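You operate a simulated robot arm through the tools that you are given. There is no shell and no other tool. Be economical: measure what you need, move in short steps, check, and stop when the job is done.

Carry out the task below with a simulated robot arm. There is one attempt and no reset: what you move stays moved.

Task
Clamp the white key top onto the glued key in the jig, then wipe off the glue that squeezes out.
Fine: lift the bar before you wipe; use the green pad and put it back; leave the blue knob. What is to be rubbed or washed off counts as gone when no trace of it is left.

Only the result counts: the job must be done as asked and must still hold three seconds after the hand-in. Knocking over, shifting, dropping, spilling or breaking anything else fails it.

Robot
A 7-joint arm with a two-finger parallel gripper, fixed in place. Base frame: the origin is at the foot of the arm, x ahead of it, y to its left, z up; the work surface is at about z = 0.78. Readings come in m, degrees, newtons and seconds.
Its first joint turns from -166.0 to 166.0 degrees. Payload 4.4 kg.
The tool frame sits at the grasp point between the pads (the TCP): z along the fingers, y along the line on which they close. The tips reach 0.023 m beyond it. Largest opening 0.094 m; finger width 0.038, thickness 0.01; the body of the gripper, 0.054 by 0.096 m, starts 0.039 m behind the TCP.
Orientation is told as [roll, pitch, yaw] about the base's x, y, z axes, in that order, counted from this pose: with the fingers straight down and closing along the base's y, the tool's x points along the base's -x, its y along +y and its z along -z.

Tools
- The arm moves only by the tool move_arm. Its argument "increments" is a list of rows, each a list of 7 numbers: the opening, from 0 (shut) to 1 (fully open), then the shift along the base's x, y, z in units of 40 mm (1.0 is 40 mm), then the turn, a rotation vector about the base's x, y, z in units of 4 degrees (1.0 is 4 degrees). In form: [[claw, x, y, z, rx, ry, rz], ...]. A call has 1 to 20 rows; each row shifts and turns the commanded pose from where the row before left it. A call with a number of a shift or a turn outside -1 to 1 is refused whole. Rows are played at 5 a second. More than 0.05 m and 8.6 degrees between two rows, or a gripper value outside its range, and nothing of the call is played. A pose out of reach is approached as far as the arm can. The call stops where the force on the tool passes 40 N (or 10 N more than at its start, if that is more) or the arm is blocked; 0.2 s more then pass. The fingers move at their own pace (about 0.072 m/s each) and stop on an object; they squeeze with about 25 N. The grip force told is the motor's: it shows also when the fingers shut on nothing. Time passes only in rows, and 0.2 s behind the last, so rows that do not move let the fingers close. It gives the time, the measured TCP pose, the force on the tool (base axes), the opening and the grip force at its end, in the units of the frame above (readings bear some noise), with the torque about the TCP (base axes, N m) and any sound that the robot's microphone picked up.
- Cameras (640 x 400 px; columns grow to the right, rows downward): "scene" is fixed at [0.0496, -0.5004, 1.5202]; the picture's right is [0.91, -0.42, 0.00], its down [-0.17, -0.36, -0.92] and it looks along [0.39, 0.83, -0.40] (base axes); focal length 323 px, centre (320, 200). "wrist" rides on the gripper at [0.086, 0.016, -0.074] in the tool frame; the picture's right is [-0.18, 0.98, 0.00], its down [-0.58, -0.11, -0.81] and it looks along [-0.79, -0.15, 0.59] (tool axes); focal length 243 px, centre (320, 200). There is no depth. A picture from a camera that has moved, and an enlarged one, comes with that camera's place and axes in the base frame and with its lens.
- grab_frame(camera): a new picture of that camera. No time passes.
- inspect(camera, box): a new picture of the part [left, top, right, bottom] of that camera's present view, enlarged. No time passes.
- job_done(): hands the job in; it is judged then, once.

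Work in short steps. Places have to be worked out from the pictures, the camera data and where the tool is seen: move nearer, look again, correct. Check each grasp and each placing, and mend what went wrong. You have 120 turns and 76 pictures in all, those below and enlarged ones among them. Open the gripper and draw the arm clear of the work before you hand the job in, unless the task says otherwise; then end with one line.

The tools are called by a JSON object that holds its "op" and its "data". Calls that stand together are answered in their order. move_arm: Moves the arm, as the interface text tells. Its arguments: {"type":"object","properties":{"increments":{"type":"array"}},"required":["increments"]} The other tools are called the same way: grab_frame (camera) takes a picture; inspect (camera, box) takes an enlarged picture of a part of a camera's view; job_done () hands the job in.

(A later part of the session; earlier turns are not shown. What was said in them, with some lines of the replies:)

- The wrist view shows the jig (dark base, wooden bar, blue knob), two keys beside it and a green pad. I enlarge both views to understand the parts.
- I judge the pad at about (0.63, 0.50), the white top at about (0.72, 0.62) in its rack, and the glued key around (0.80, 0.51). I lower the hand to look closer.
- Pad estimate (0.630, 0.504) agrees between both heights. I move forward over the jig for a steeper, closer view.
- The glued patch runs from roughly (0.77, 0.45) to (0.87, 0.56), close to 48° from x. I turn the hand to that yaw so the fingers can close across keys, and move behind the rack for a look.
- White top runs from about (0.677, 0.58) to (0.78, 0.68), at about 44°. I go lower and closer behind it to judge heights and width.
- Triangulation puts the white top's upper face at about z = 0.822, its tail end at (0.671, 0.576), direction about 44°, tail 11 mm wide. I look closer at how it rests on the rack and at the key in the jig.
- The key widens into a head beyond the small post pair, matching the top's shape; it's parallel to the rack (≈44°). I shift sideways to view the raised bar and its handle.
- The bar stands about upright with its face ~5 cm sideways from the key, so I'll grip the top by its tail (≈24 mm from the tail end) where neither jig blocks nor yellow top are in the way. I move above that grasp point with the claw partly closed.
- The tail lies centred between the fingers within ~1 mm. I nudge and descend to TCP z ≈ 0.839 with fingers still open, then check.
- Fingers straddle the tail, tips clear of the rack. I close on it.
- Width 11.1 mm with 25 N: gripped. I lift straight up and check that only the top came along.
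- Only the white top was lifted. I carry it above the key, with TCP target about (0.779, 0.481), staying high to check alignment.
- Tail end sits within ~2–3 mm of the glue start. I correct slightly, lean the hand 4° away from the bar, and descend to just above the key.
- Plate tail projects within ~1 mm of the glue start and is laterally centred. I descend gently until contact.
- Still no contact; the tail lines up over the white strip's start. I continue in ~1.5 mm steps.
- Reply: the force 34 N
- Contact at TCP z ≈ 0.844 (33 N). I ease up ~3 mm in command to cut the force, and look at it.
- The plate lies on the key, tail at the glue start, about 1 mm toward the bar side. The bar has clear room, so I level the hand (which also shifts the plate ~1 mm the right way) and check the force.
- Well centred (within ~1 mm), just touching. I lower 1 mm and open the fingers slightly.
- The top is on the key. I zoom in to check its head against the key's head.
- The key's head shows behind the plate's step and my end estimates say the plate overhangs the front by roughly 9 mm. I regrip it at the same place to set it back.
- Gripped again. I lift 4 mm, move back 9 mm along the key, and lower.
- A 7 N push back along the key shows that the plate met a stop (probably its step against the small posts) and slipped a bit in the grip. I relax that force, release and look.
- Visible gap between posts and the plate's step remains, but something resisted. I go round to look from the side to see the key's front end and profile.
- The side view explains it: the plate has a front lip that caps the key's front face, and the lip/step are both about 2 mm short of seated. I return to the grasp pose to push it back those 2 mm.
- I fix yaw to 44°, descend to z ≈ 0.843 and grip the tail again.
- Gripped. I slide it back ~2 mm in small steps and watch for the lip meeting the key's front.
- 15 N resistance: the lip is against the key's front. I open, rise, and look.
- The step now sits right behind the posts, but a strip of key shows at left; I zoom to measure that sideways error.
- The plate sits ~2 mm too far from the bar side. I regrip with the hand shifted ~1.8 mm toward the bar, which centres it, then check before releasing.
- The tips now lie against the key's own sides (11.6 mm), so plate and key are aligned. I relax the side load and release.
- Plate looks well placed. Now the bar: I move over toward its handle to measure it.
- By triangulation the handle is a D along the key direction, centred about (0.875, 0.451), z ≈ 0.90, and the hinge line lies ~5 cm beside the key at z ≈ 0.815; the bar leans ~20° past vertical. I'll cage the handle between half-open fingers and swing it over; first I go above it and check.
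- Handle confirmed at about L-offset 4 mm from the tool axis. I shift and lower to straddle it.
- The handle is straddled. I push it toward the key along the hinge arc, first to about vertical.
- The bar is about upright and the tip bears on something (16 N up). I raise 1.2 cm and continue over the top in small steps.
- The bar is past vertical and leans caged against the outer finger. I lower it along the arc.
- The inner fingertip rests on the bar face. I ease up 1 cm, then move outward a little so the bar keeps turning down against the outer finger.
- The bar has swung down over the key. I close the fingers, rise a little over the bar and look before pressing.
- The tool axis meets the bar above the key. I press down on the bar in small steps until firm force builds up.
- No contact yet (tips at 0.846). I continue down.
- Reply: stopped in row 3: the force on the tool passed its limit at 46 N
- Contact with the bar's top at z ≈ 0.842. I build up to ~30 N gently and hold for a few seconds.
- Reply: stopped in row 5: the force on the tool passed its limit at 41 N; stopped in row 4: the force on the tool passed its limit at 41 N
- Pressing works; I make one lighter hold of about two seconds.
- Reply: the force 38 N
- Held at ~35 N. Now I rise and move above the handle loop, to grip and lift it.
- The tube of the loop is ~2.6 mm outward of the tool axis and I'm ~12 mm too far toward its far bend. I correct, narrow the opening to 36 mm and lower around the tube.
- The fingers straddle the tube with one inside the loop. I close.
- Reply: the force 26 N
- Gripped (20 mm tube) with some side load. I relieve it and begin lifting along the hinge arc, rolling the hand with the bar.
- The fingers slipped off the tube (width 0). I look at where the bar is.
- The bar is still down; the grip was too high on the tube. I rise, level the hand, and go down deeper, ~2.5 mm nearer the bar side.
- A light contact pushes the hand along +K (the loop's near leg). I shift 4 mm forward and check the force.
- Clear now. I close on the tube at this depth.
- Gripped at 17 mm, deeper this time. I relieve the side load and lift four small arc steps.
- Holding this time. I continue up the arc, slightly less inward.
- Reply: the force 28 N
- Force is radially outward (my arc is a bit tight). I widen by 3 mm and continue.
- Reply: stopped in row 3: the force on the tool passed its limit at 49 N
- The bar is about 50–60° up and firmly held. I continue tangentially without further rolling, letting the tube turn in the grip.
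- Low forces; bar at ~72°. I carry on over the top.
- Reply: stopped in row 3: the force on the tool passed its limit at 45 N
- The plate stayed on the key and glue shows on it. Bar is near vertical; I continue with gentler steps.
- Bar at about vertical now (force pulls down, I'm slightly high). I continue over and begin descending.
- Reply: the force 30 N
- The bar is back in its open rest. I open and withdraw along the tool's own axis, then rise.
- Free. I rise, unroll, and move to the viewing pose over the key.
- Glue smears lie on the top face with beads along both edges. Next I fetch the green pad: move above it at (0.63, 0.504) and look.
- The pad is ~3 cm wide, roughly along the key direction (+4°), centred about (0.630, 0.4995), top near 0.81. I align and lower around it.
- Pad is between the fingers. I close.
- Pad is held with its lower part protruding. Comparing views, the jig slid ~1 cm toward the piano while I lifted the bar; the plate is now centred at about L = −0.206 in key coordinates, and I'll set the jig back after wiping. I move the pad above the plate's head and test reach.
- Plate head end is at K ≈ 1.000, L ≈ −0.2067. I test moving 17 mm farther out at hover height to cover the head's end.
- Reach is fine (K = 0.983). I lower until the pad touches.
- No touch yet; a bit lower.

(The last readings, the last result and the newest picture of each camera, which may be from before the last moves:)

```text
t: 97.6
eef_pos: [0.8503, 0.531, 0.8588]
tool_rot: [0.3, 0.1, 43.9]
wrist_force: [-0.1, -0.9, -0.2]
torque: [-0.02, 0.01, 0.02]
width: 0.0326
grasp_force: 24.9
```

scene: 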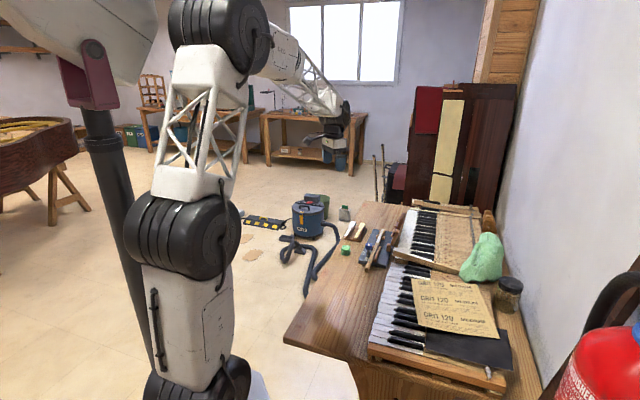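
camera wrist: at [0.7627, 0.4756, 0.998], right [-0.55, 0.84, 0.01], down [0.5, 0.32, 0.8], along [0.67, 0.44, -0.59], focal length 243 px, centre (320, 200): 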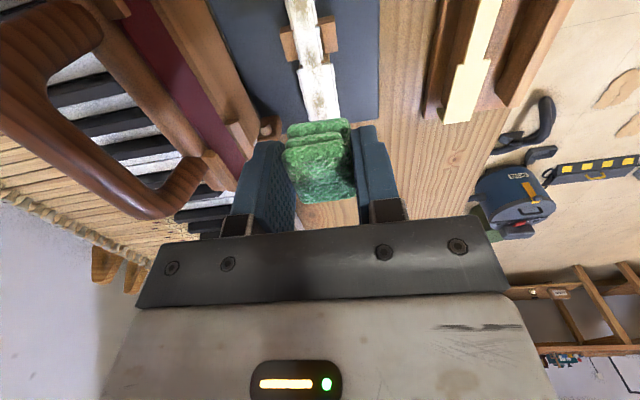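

{"op": "move_arm", "data": {"increments": [[0, 0, 0, -0.04, 0, 0, 0], [0, 0, 0, -0.04, 0, 0, 0], [0, 0, 0, 0, 0, 0, 0]]}}

```text
t: 98.4
eef_pos: [0.8508, 0.5313, 0.857]
tool_rot: [0.2, 0.0, 43.9]
wrist_force: [-0.7, 0.6, 22.2]
torque: [-0.02, 0.13, 0.02]
width: 0.0324
grasp_force: 25.2
```

Contact at TCP z ≈ 0.857. I ease to a light pressure and stroke back along the whole plate (toward the tail, which pushes the lip home).

{"op": "move_arm", "data": {"increments": [[0, 0, 0, 0.025, 0, 0, 0], [0, -0.18, -0.174, 0, 0, 0, 0], [0, -0.18, -0.174, 0, 0, 0, 0], [0, -0.18, -0.174, 0, 0, 0, 0], [0, -0.18, -0.174, 0, 0, 0, 0], [0, -0.18, -0.174, 0, 0, 0, 0], [0, -0.18, -0.174, 0, 0, 0, 0], [0, -0.18, -0.174, 0, 0, 0, 0], [0, -0.18, -0.174, 0, 0, 0, 0], [0, -0.18, -0.174, 0, 0, 0, 0], [0, -0.18, -0.174, 0, 0, 0, 0], [0, -0.18, -0.174, 0, 0, 0, 0], [0, 0, 0, 0, 0, 0, 0]]}}

```text
t: 101.2
eef_pos: [0.7725, 0.4517, 0.8551]
tool_rot: [0.3, 0.1, 43.8]
wrist_force: [8.4, 6.3, 36.9]
torque: [0.54, -0.46, -0.04]
width: 0.0324
grasp_force: 24.7
```

I lift and check the result.

{"op": "move_arm", "data": {"increments": [[0, 0, 0, 0.3, 0, 0, 0], [0, 0, 0, 0.9, 0, 0, 0], [0, 0, 0, 0.9, 0, 0, 0], [0, -0.2, -0.2, 0.9, 0, 0, 0], [0, 0, 0, 0, 0, 0, 0]]}}

{"op": "inspect", "data": {"camera": "wrist", "box": [240, 0, 400, 180]}}

```text
t: 102.4
eef_pos: [0.7669, 0.4464, 0.9741]
tool_rot: [0.3, 0.2, 43.9]
wrist_force: [0.5, 0.2, 0.7]
torque: [-0.01, 0.01, -0.01]
width: 0.0326
grasp_force: 25.0
```

```text
2.22 times, centred on (320, 90) of wrist
camera zoom: at [0.6924, 0.3983, 1.0496], right [-0.55, 0.84, 0.01], down [0.5, 0.32, 0.8], along [0.67, 0.44, -0.59], focal length 539 px, centre (320, 444)
```

zoom: 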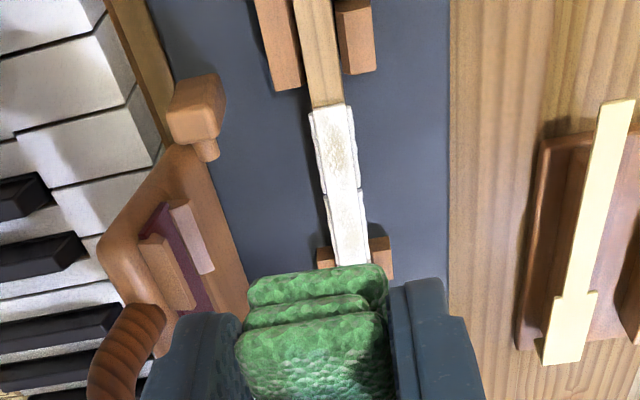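

One pass removed most of it; faint smears and edge beads remain. I repeat tail-ward strokes over the full length.

{"op": "move_arm", "data": {"increments": [[0, 0.72, 0.733, -0.5, 0, 0, 0], [0, 0.72, 0.733, -0.8, 0, 0, 0], [0, 0.72, 0.733, -0.8, 0, 0, 0], [0, 0, 0, -0.5, 0, 0, 0], [0, 0, 0, -0.32, 0, 0, 0], [0, -0.18, -0.172, 0, 0, 0, 0], [0, -0.18, -0.172, 0.003, 0, 0, 0], [0, -0.18, -0.172, 0.003, 0, 0, 0], [0, -0.18, -0.172, 0.003, 0, 0, 0], [0, -0.18, -0.172, 0.003, 0, 0, 0], [0, -0.18, -0.172, 0.003, 0, 0, 0], [0, -0.18, -0.172, 0.003, 0, 0, 0], [0, -0.18, -0.172, 0.003, 0, 0, 0], [0, -0.18, -0.172, 0.003, 0, 0, 0], [0, -0.18, -0.172, 0.003, 0, 0, 0], [0, -0.18, -0.172, 0.003, 0, 0, 0], [0, -0.18, -0.172, 0, 0, 0, 0], [0, 0, 0, 0.4, 0, 0, 0]]}}

```text
refused: row 2 steps farther than a row can; nothing moved
```

Steps were too long; I split them.

{"op": "move_arm", "data": {"increments": [[0, 0.54, 0.55, -0.5, 0, 0, 0], [0, 0.54, 0.55, -0.6, 0, 0, 0], [0, 0.54, 0.55, -0.6, 0, 0, 0], [0, 0.54, 0.55, -0.6, 0, 0, 0], [0, 0, 0, -0.4, 0, 0, 0], [0, 0, 0, -0.22, 0, 0, 0], [0, -0.18, -0.172, 0, 0, 0, 0], [0, -0.18, -0.172, 0.003, 0, 0, 0], [0, -0.18, -0.172, 0.003, 0, 0, 0], [0, -0.18, -0.172, 0.003, 0, 0, 0], [0, -0.18, -0.172, 0.003, 0, 0, 0], [0, -0.18, -0.172, 0.003, 0, 0, 0], [0, -0.18, -0.172, 0.003, 0, 0, 0], [0, -0.18, -0.172, 0.003, 0, 0, 0], [0, -0.18, -0.172, 0.003, 0, 0, 0], [0, -0.18, -0.172, 0.003, 0, 0, 0], [0, -0.18, -0.172, 0.003, 0, 0, 0], [0, -0.18, -0.172, 0, 0, 0, 0]]}}

```text
t: 106.2
eef_pos: [0.7615, 0.4511, 0.8588]
tool_rot: [0.2, 0.1, 43.8]
wrist_force: [1.6, -0.1, -0.9]
torque: [0.01, 0.02, -0.03]
width: 0.0324
grasp_force: 25.2
```

That pass was too light at the tail. I repeat with ~2 mm more depth and watch the force.

{"op": "move_arm", "data": {"increments": [[0, 0, 0, 0.35, 0, 0, 0], [0, 0.75, 0.67, 0, 0, 0, 0], [0, 0.75, 0.67, 0, 0, 0, 0], [0, 0.75, 0.67, 0, 0, 0, 0], [0, 0, 0, -0.35, 0, 0, 0], [0, 0, 0, -0.055, 0, 0, 0], [0, 0, 0, 0, 0, 0, 0]]}}

```text
t: 107.8
eef_pos: [0.8511, 0.5312, 0.858]
tool_rot: [0.3, 0.1, 43.9]
wrist_force: [1.5, 1.2, 10.1]
torque: [-0.02, 0.0, 0.02]
width: 0.0325
grasp_force: 24.7
```

10 N at the head. I stroke to the tail at constant height.

{"op": "move_arm", "data": {"increments": [[0, -0.18, -0.172, 0, 0, 0, 0], [0, -0.18, -0.172, 0, 0, 0, 0], [0, -0.18, -0.172, 0, 0, 0, 0], [0, -0.18, -0.172, 0, 0, 0, 0], [0, -0.18, -0.172, 0, 0, 0, 0], [0, -0.18, -0.172, 0, 0, 0, 0], [0, -0.18, -0.172, 0, 0, 0, 0], [0, -0.18, -0.172, 0, 0, 0, 0], [0, -0.18, -0.172, 0, 0, 0, 0], [0, -0.18, -0.172, 0, 0, 0, 0], [0, -0.18, -0.172, 0, 0, 0, 0], [0, -0.12, -0.115, 0, 0, 0, 0]]}}

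```text
t: 110.4
eef_pos: [0.7691, 0.4493, 0.8576]
tool_rot: [0.3, 0.0, 43.9]
wrist_force: [2.1, 1.4, 5.2]
torque: [0.12, -0.12, -0.01]
width: 0.0326
grasp_force: 25.0
```

Good contact throughout. I repeat the same stroke with a small extra pressure, all in one call.

{"op": "move_arm", "data": {"increments": [[0, 0, 0, 0.35, 0, 0, 0], [0, 0.7, 0.66, 0, 0, 0, 0], [0, 0.7, 0.66, 0, 0, 0, 0], [0, 0.7, 0.66, 0, 0, 0, 0], [0, 0, 0, -0.3, 0, 0, 0], [0, 0, 0, -0.065, 0, 0, 0], [0, -0.18, -0.172, 0, 0, 0, 0], [0, -0.18, -0.172, 0, 0, 0, 0], [0, -0.18, -0.172, 0, 0, 0, 0], [0, -0.18, -0.172, 0, 0, 0, 0], [0, -0.18, -0.172, 0, 0, 0, 0], [0, -0.18, -0.172, 0, 0, 0, 0], [0, -0.18, -0.172, 0, 0, 0, 0], [0, -0.18, -0.172, 0, 0, 0, 0], [0, -0.18, -0.172, 0, 0, 0, 0], [0, -0.18, -0.172, 0, 0, 0, 0], [0, -0.18, -0.172, 0, 0, 0, 0], [0, -0.12, -0.115, 0, 0, 0, 0]]}}

{"op": "move_arm", "data": {"increments": [[0, 0, 0, 0.35, 0, 0, 0], [0, 0.7, 0.66, 0, 0, 0, 0], [0, 0.7, 0.66, 0, 0, 0, 0], [0, 0.7, 0.66, 0, 0, 0, 0], [0, 0, 0, -0.3, 0, 0, 0], [0, 0, 0, -0.05, 0, 0, 0], [0, -0.18, -0.172, 0, 0, 0, 0], [0, -0.18, -0.172, 0, 0, 0, 0], [0, -0.18, -0.172, 0, 0, 0, 0], [0, -0.18, -0.172, 0, 0, 0, 0], [0, -0.18, -0.172, 0, 0, 0, 0], [0, -0.18, -0.172, 0, 0, 0, 0], [0, -0.18, -0.172, 0, 0, 0, 0], [0, -0.18, -0.172, 0, 0, 0, 0], [0, -0.18, -0.172, 0, 0, 0, 0], [0, -0.18, -0.172, 0, 0, 0, 0], [0, -0.18, -0.172, 0, 0, 0, 0], [0, -0.12, -0.115, 0, 0, 0, 0]]}}

{"op": "move_arm", "data": {"increments": [[0, 0, 0, 0.3, 0, 0, 0], [0, 0, 0, 0.9, 0, 0, 0], [0, 0, 0, 0.9, 0, 0, 0], [0, -0.3, -0.3, 0.9, 0, 0, 0], [0, 0, 0, 0, 0, 0, 0]]}}

{"op": "inspect", "data": {"camera": "wrist", "box": [240, 0, 400, 180]}}

```text
t: 114.2
eef_pos: [0.7689, 0.449, 0.8575]
tool_rot: [0.3, 0.1, 43.9]
wrist_force: [8.5, 8.2, 26.0]
torque: [0.54, -0.37, -0.05]
width: 0.0325
grasp_force: 24.8
```

```text
t: 118.0
eef_pos: [0.7715, 0.4482, 0.8575]
tool_rot: [0.3, 0.1, 43.8]
wrist_force: [1.5, 0.1, 2.7]
torque: [0.09, -0.03, 0.0]
width: 0.0326
grasp_force: 25.3
```

```text
t: 119.2
eef_pos: [0.7556, 0.4367, 0.9783]
tool_rot: [0.2, 0.1, 43.9]
wrist_force: [0.4, 0.6, -0.2]
torque: [-0.01, -0.02, 0.02]
width: 0.0328
grasp_force: 24.9
```

```text
2.22 times, centred on (320, 90) of wrist
camera zoom: at [0.6831, 0.3883, 1.0535], right [-0.55, 0.84, 0.01], down [0.5, 0.32, 0.8], along [0.67, 0.44, -0.59], focal length 539 px, centre (320, 444)
```

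zoom: 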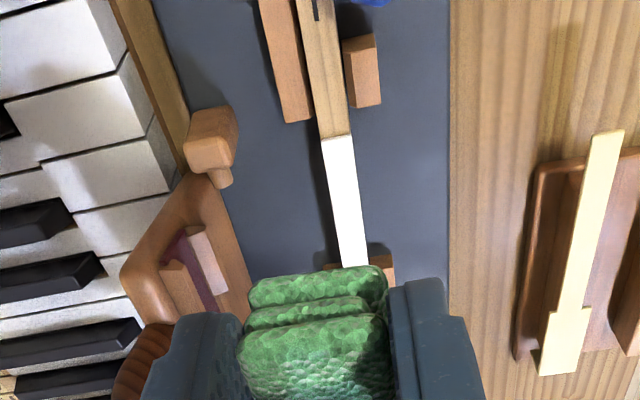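

The tail is clean. I check the head the same way, from above it.

{"op": "move_arm", "data": {"increments": [[0, 0.7, 0.67, 0, 0, 0, 0], [0, 0.7, 0.67, -0.2, 0, 0, 0], [0, 0.7, 0.67, -0.4, 0, 0, 0], [0, 0, 0, -0.4, 0, 0, 0], [0, 0, 0, 0, 0, 0, 0]]}}

{"op": "inspect", "data": {"camera": "wrist", "box": [270, 0, 370, 140]}}

```text
t: 120.4
eef_pos: [0.8432, 0.5169, 0.9351]
tool_rot: [0.3, 0.1, 43.9]
wrist_force: [-0.9, 0.5, 0.6]
torque: [0.0, 0.02, 0.0]
width: 0.0323
grasp_force: 25.0
```

```text
2.86 times, centred on (320, 70) of wrist
camera zoom: at [0.7696, 0.469, 1.0108], right [-0.55, 0.84, 0.01], down [0.5, 0.32, 0.8], along [0.67, 0.44, -0.59], focal length 693 px, centre (320, 571)
```

zoom: 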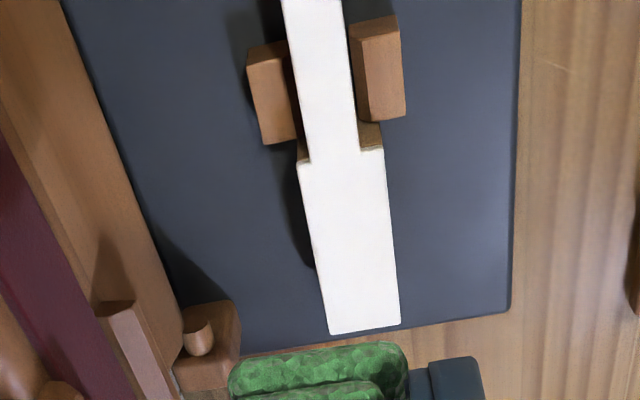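

The whole plate is clean. I return the pad to its place (0.632, 0.4973), yaw 48°.

{"op": "move_arm", "data": {"increments": [[0, -0.88, -0.08, 0.1, 0, 0, 0.2], [0, -0.88, -0.08, 0, 0, 0, 0.2], [0, -0.88, -0.08, 0, 0, 0, 0.2], [0, -0.88, -0.08, 0, 0, 0, 0.2], [0, -0.88, -0.08, 0, 0, 0, 0.2], [0, -0.88, -0.08, 0, 0, 0, 0], [0, 0, 0, -0.9, 0, 0, 0], [0, 0, 0, -0.9, 0, 0, 0], [0, 0, 0, -0.7, 0, 0, 0], [0, 0, 0, 0, 0, 0, 0]]}}

```text
t: 122.6
eef_pos: [0.6318, 0.5001, 0.839]
tool_rot: [0.3, 0.1, 48.0]
wrist_force: [0.0, -0.5, -0.2]
torque: [0.01, 0.0, 0.0]
width: 0.0323
grasp_force: 25.0
```

{"op": "move_arm", "data": {"increments": [[0, 0, -0.06, -0.35, 0, 0, 0], [0, 0, 0, -0.1, 0, 0, 0], [0, 0, 0, -0.06, 0, 0, 0], [0, 0, 0, -0.04, 0, 0, 0], [0, 0, 0, 0, 0, 0, 0]]}}

```text
t: 123.8
eef_pos: [0.6323, 0.4966, 0.8196]
tool_rot: [0.4, 0.1, 47.9]
wrist_force: [-0.4, 0.1, 0.2]
torque: [0.02, 0.01, 0.03]
width: 0.0326
grasp_force: 25.5
```

{"op": "move_arm", "data": {"increments": [[0, 0, 0, -0.04, 0, 0, 0], [0, 0, 0, -0.04, 0, 0, 0], [0, 0, 0, 0, 0, 0, 0]]}}

```text
t: 124.6
eef_pos: [0.6319, 0.4956, 0.8155]
tool_rot: [0.3, 0.1, 48.0]
wrist_force: [-0.9, -1.0, 0.1]
torque: [0.0, 0.02, 0.01]
width: 0.0322
grasp_force: 25.5
```

{"op": "move_arm", "data": {"increments": [[0, 0, 0, -0.04, 0, 0, 0], [0, 0, 0, -0.03, 0, 0, 0], [0, 0, 0, 0, 0, 0, 0]]}}

```text
t: 125.4
eef_pos: [0.6327, 0.4962, 0.8147]
tool_rot: [0.4, 0.0, 48.0]
wrist_force: [-3.1, -3.2, 29.8]
torque: [-0.12, 0.05, -0.02]
width: 0.0325
grasp_force: 25.4
```

The pad touches the table. I ease 1.5 mm, release, and rise.

{"op": "move_arm", "data": {"increments": [[0, 0, 0, 0.06, 0, 0, 0], [0.65, 0, 0, 0, 0, 0, 0], [0.65, 0, 0, 0, 0, 0, 0], [0.65, 0, 0, 0.4, 0, 0, 0], [0.65, 0, 0, 0.9, 0, 0, 0], [0.65, 0, 0, 0.9, 0, 0, 0], [0.65, 0, 0, 0.9, 0, 0, 0], [0.3, 0, 0, 0.8, 0, 0, 0]]}}

{"op": "grab_frame", "data": {"camera": "scene"}}

{"op": "inspect", "data": {"camera": "scene", "box": [320, 190, 440, 280]}}

```text
t: 127.2
eef_pos: [0.6318, 0.4969, 0.9715]
tool_rot: [0.3, 0.2, 47.9]
wrist_force: [-0.1, -0.9, 0.2]
torque: [-0.01, -0.02, -0.02]
width: 0.0281
grasp_force: 0.0
```

```text
7 pictures are left
```

scene: 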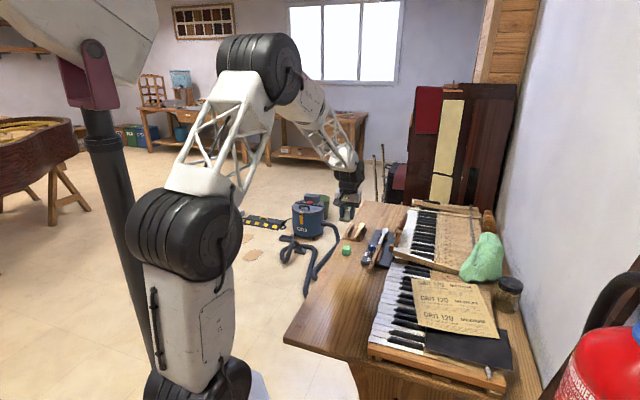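

```text
4.44 times, centred on (380, 235) of scene
camera zoom: at [0.0496, -0.5004, 1.5202], right [0.91, -0.42, 0.0], down [-0.17, -0.36, -0.92], along [0.39, 0.83, -0.4], focal length 1434 px, centre (53, 44)
```

zoom: 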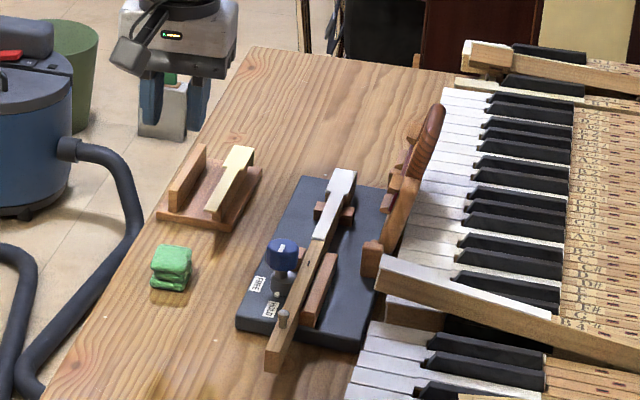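

Pad is back and everything is clean, but compared with the start picture the jig base shifted ≈12 mm toward the piano. I'll set it back by pushing the key's side gently with the inner finger at the gap I used before; first go above it and check.

{"op": "move_arm", "data": {"increments": [[0.35, 0.9, -0.19, 0, 0, 0, -0.3], [0.35, 0.9, -0.19, 0, 0, 0, -0.3], [0.35, 0.95, -0.19, 0, 0, 0, -0.4], [0.35, 0.95, -0.19, 0, 0, 0, 0], [0.35, 0, 0, -0.9, 0, 0, 0], [0.35, 0, 0, -0.9, 0, 0, 0], [0.35, 0, 0, -0.2, 0, 0, 0], [0.35, 0, 0, 0, 0, 0, 0]]}}

{"op": "inspect", "data": {"camera": "wrist", "box": [220, 30, 420, 220]}}

```text
t: 129.0
eef_pos: [0.7767, 0.462, 0.892]
tool_rot: [0.3, 0.0, 43.9]
wrist_force: [0.7, 0.5, -0.5]
torque: [0.01, 0.01, 0.0]
width: 0.033
grasp_force: 0.0
```

```text
2.11 times, centred on (320, 125) of wrist
camera zoom: at [0.7033, 0.4157, 0.9674], right [-0.55, 0.84, 0.01], down [0.5, 0.32, 0.8], along [0.67, 0.44, -0.59], focal length 511 px, centre (320, 358)
```

zoom: 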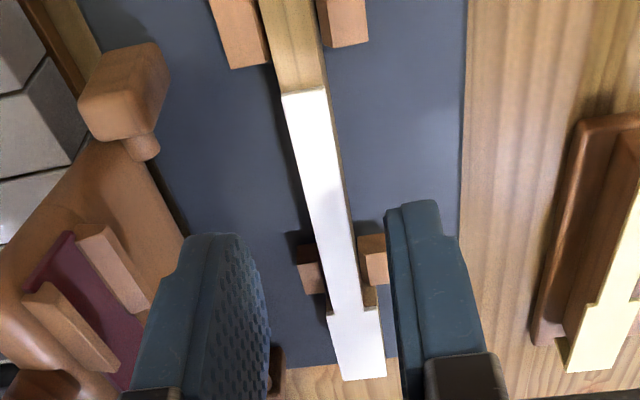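

Centred over the tail, with block and posts clear. I lower to z ≈ 0.840.

{"op": "move_arm", "data": {"increments": [[0.35, 0, 0, -0.6, 0, 0, 0], [0.35, 0, 0, -0.5, 0, 0, 0], [0.35, 0, 0, -0.2, 0, 0, 0], [0.35, 0, 0, 0, 0, 0, 0]]}}

```text
t: 130.0
eef_pos: [0.7789, 0.4642, 0.8408]
tool_rot: [0.3, 0.1, 43.9]
wrist_force: [0.3, -0.5, -0.3]
torque: [0.0, -0.01, -0.02]
width: 0.0331
grasp_force: 0.0
```

I push toward +L: ~11 mm to contact, then a few more millimetres, watching force.

{"op": "move_arm", "data": {"increments": [[0.35, -0.06, 0.063, 0, 0, 0, 0], [0.35, -0.06, 0.063, 0, 0, 0, 0], [0.35, -0.06, 0.063, 0, 0, 0, 0], [0.35, -0.045, 0.046, 0, 0, 0, 0], [0.35, -0.045, 0.046, 0, 0, 0, 0], [0.35, 0, 0, 0, 0, 0, 0]]}}

```text
t: 131.4
eef_pos: [0.7683, 0.4755, 0.8405]
tool_rot: [0.3, 0.1, 43.9]
wrist_force: [12.1, -16.5, 4.2]
torque: [-0.58, -0.25, 0.11]
width: 0.0416
grasp_force: 9.3
```

The finger yields when open. I close on the key sides so the hand carries the load, and see how it moves.

{"op": "move_arm", "data": {"increments": [[0.0, 0.1, -0.1, 0, 0, 0, 0], [0.0, 0.1, -0.11, 0, 0, 0, 0], [0, 0, 0, 0, 0, 0, 0], [0, 0, 0, 0, 0, 0, 0]]}}

```text
t: 132.4
eef_pos: [0.7752, 0.4683, 0.8399]
tool_rot: [0.4, 0.1, 43.9]
wrist_force: [-12.5, 13.2, 1.3]
torque: [0.23, 0.37, -0.06]
width: 0.0118
grasp_force: 25.1
```

Gripping the key, reading L ≈ −0.2017 (originally ≈ −0.196), so about half is already recovered. I drag +L in 2 mm steps.

{"op": "move_arm", "data": {"increments": [[0, -0.035, 0.036, 0, 0, 0, 0], [0, -0.035, 0.036, 0, 0, 0, 0], [0, -0.035, 0.036, 0, 0, 0, 0], [0, -0.035, 0.036, 0, 0, 0, 0], [0, 0, 0, 0, 0, 0, 0]]}}

```text
t: 133.6
eef_pos: [0.7711, 0.4721, 0.8407]
tool_rot: [0.3, 0.1, 43.9]
wrist_force: [4.4, -18.9, 5.3]
torque: [-0.53, 0.03, 0.13]
width: 0.0119
grasp_force: 25.0
```

Key is at L ≈ −0.196 again. I relax, release, rise and compare with the start picture.

{"op": "move_arm", "data": {"increments": [[0, 0.03, -0.031, 0, 0, 0, 0], [0.35, 0, 0, 0, 0, 0, 0], [0.35, 0, 0, 0, 0, 0, 0], [0.35, 0, 0, 0.4, 0, 0, 0], [0.35, 0, 0, 0.9, 0, 0, 0], [0.35, 0, 0, 0.9, 0, 0, 0], [0.35, 0, 0, 0.9, 0, 0, 0], [0.35, -0.7, 0.5, 0.4, 0, 0, 0], [0.35, -0.7, 0.5, 0.4, 0, 0, 0], [0.35, -0.7, 0.5, 0, 0, 0, 0], [0.35, -0.7, 0.5, 0, 0, 0, 0], [0.35, 0, 0, 0, 0, 0, 0]]}}

{"op": "inspect", "data": {"camera": "scene", "box": [320, 190, 440, 280]}}

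```text
t: 136.2
eef_pos: [0.6583, 0.5514, 0.9992]
tool_rot: [0.4, 0.1, 43.9]
wrist_force: [0.3, 0.1, 0.1]
torque: [0.01, 0.02, 0.01]
width: 0.0327
grasp_force: 0.0
```

```text
4.44 times, centred on (380, 235) of scene
camera zoom: at [0.0496, -0.5004, 1.5202], right [0.91, -0.42, 0.0], down [-0.17, -0.36, -0.92], along [0.39, 0.83, -0.4], focal length 1434 px, centre (53, 44)
```

zoom: 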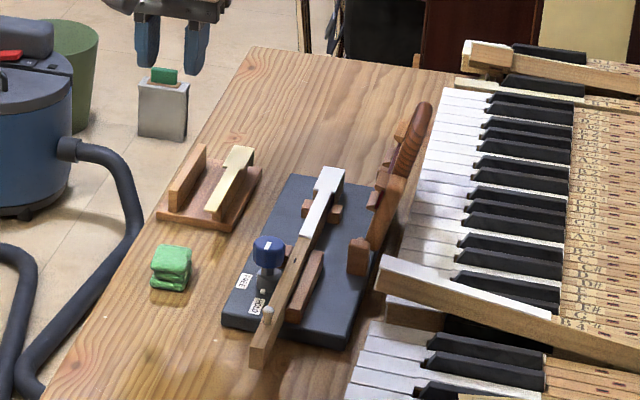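

The jig's corners now match the start picture within ~2 px. One last close look at the plate.

{"op": "inspect", "data": {"camera": "scene", "box": [365, 215, 405, 250]}}

{"op": "grab_frame", "data": {"camera": "wrist"}}

```text
11.43 times, centred on (385, 232) of scene
camera zoom: at [0.0496, -0.5004, 1.5202], right [0.91, -0.42, 0.0], down [-0.17, -0.36, -0.92], along [0.39, 0.83, -0.4], focal length 3687 px, centre (-423, -171)
```

zoom: 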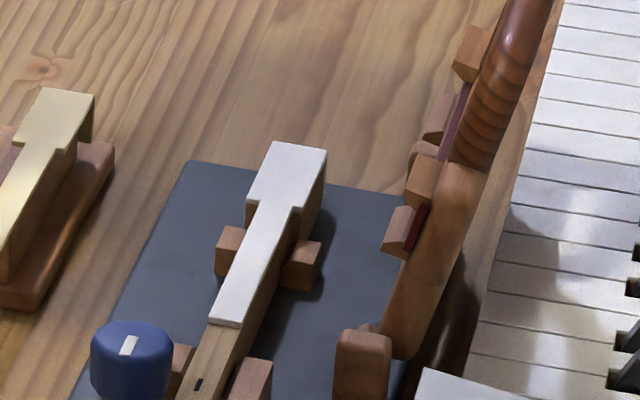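

```text
2 pictures are left
camera wrist: at [0.5842, 0.5032, 1.0742], right [-0.55, 0.84, 0.01], down [0.5, 0.32, 0.8], along [0.67, 0.44, -0.59], focal length 243 px, centre (320, 200)
```

wrist: 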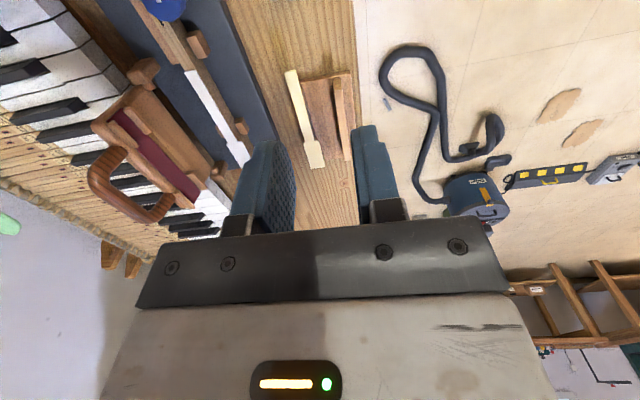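

The white top sits clean on the key, the bar is up, the pad is back, the knob is untouched, and the arm is clear and open. I hand the job in.

{"op": "job_done", "data": {}}

```text
The job is handed in.
```

The white key top is clamped and glued onto the key, the squeezed-out glue is wiped off with no trace visible, the bar is up, the green pad is back within about 3 mm of where it was, and the blue knob was not touched; the jig slid about 12 mm while I lifted the bar, and I pushed it back to within about 2–3 mm of its start position.
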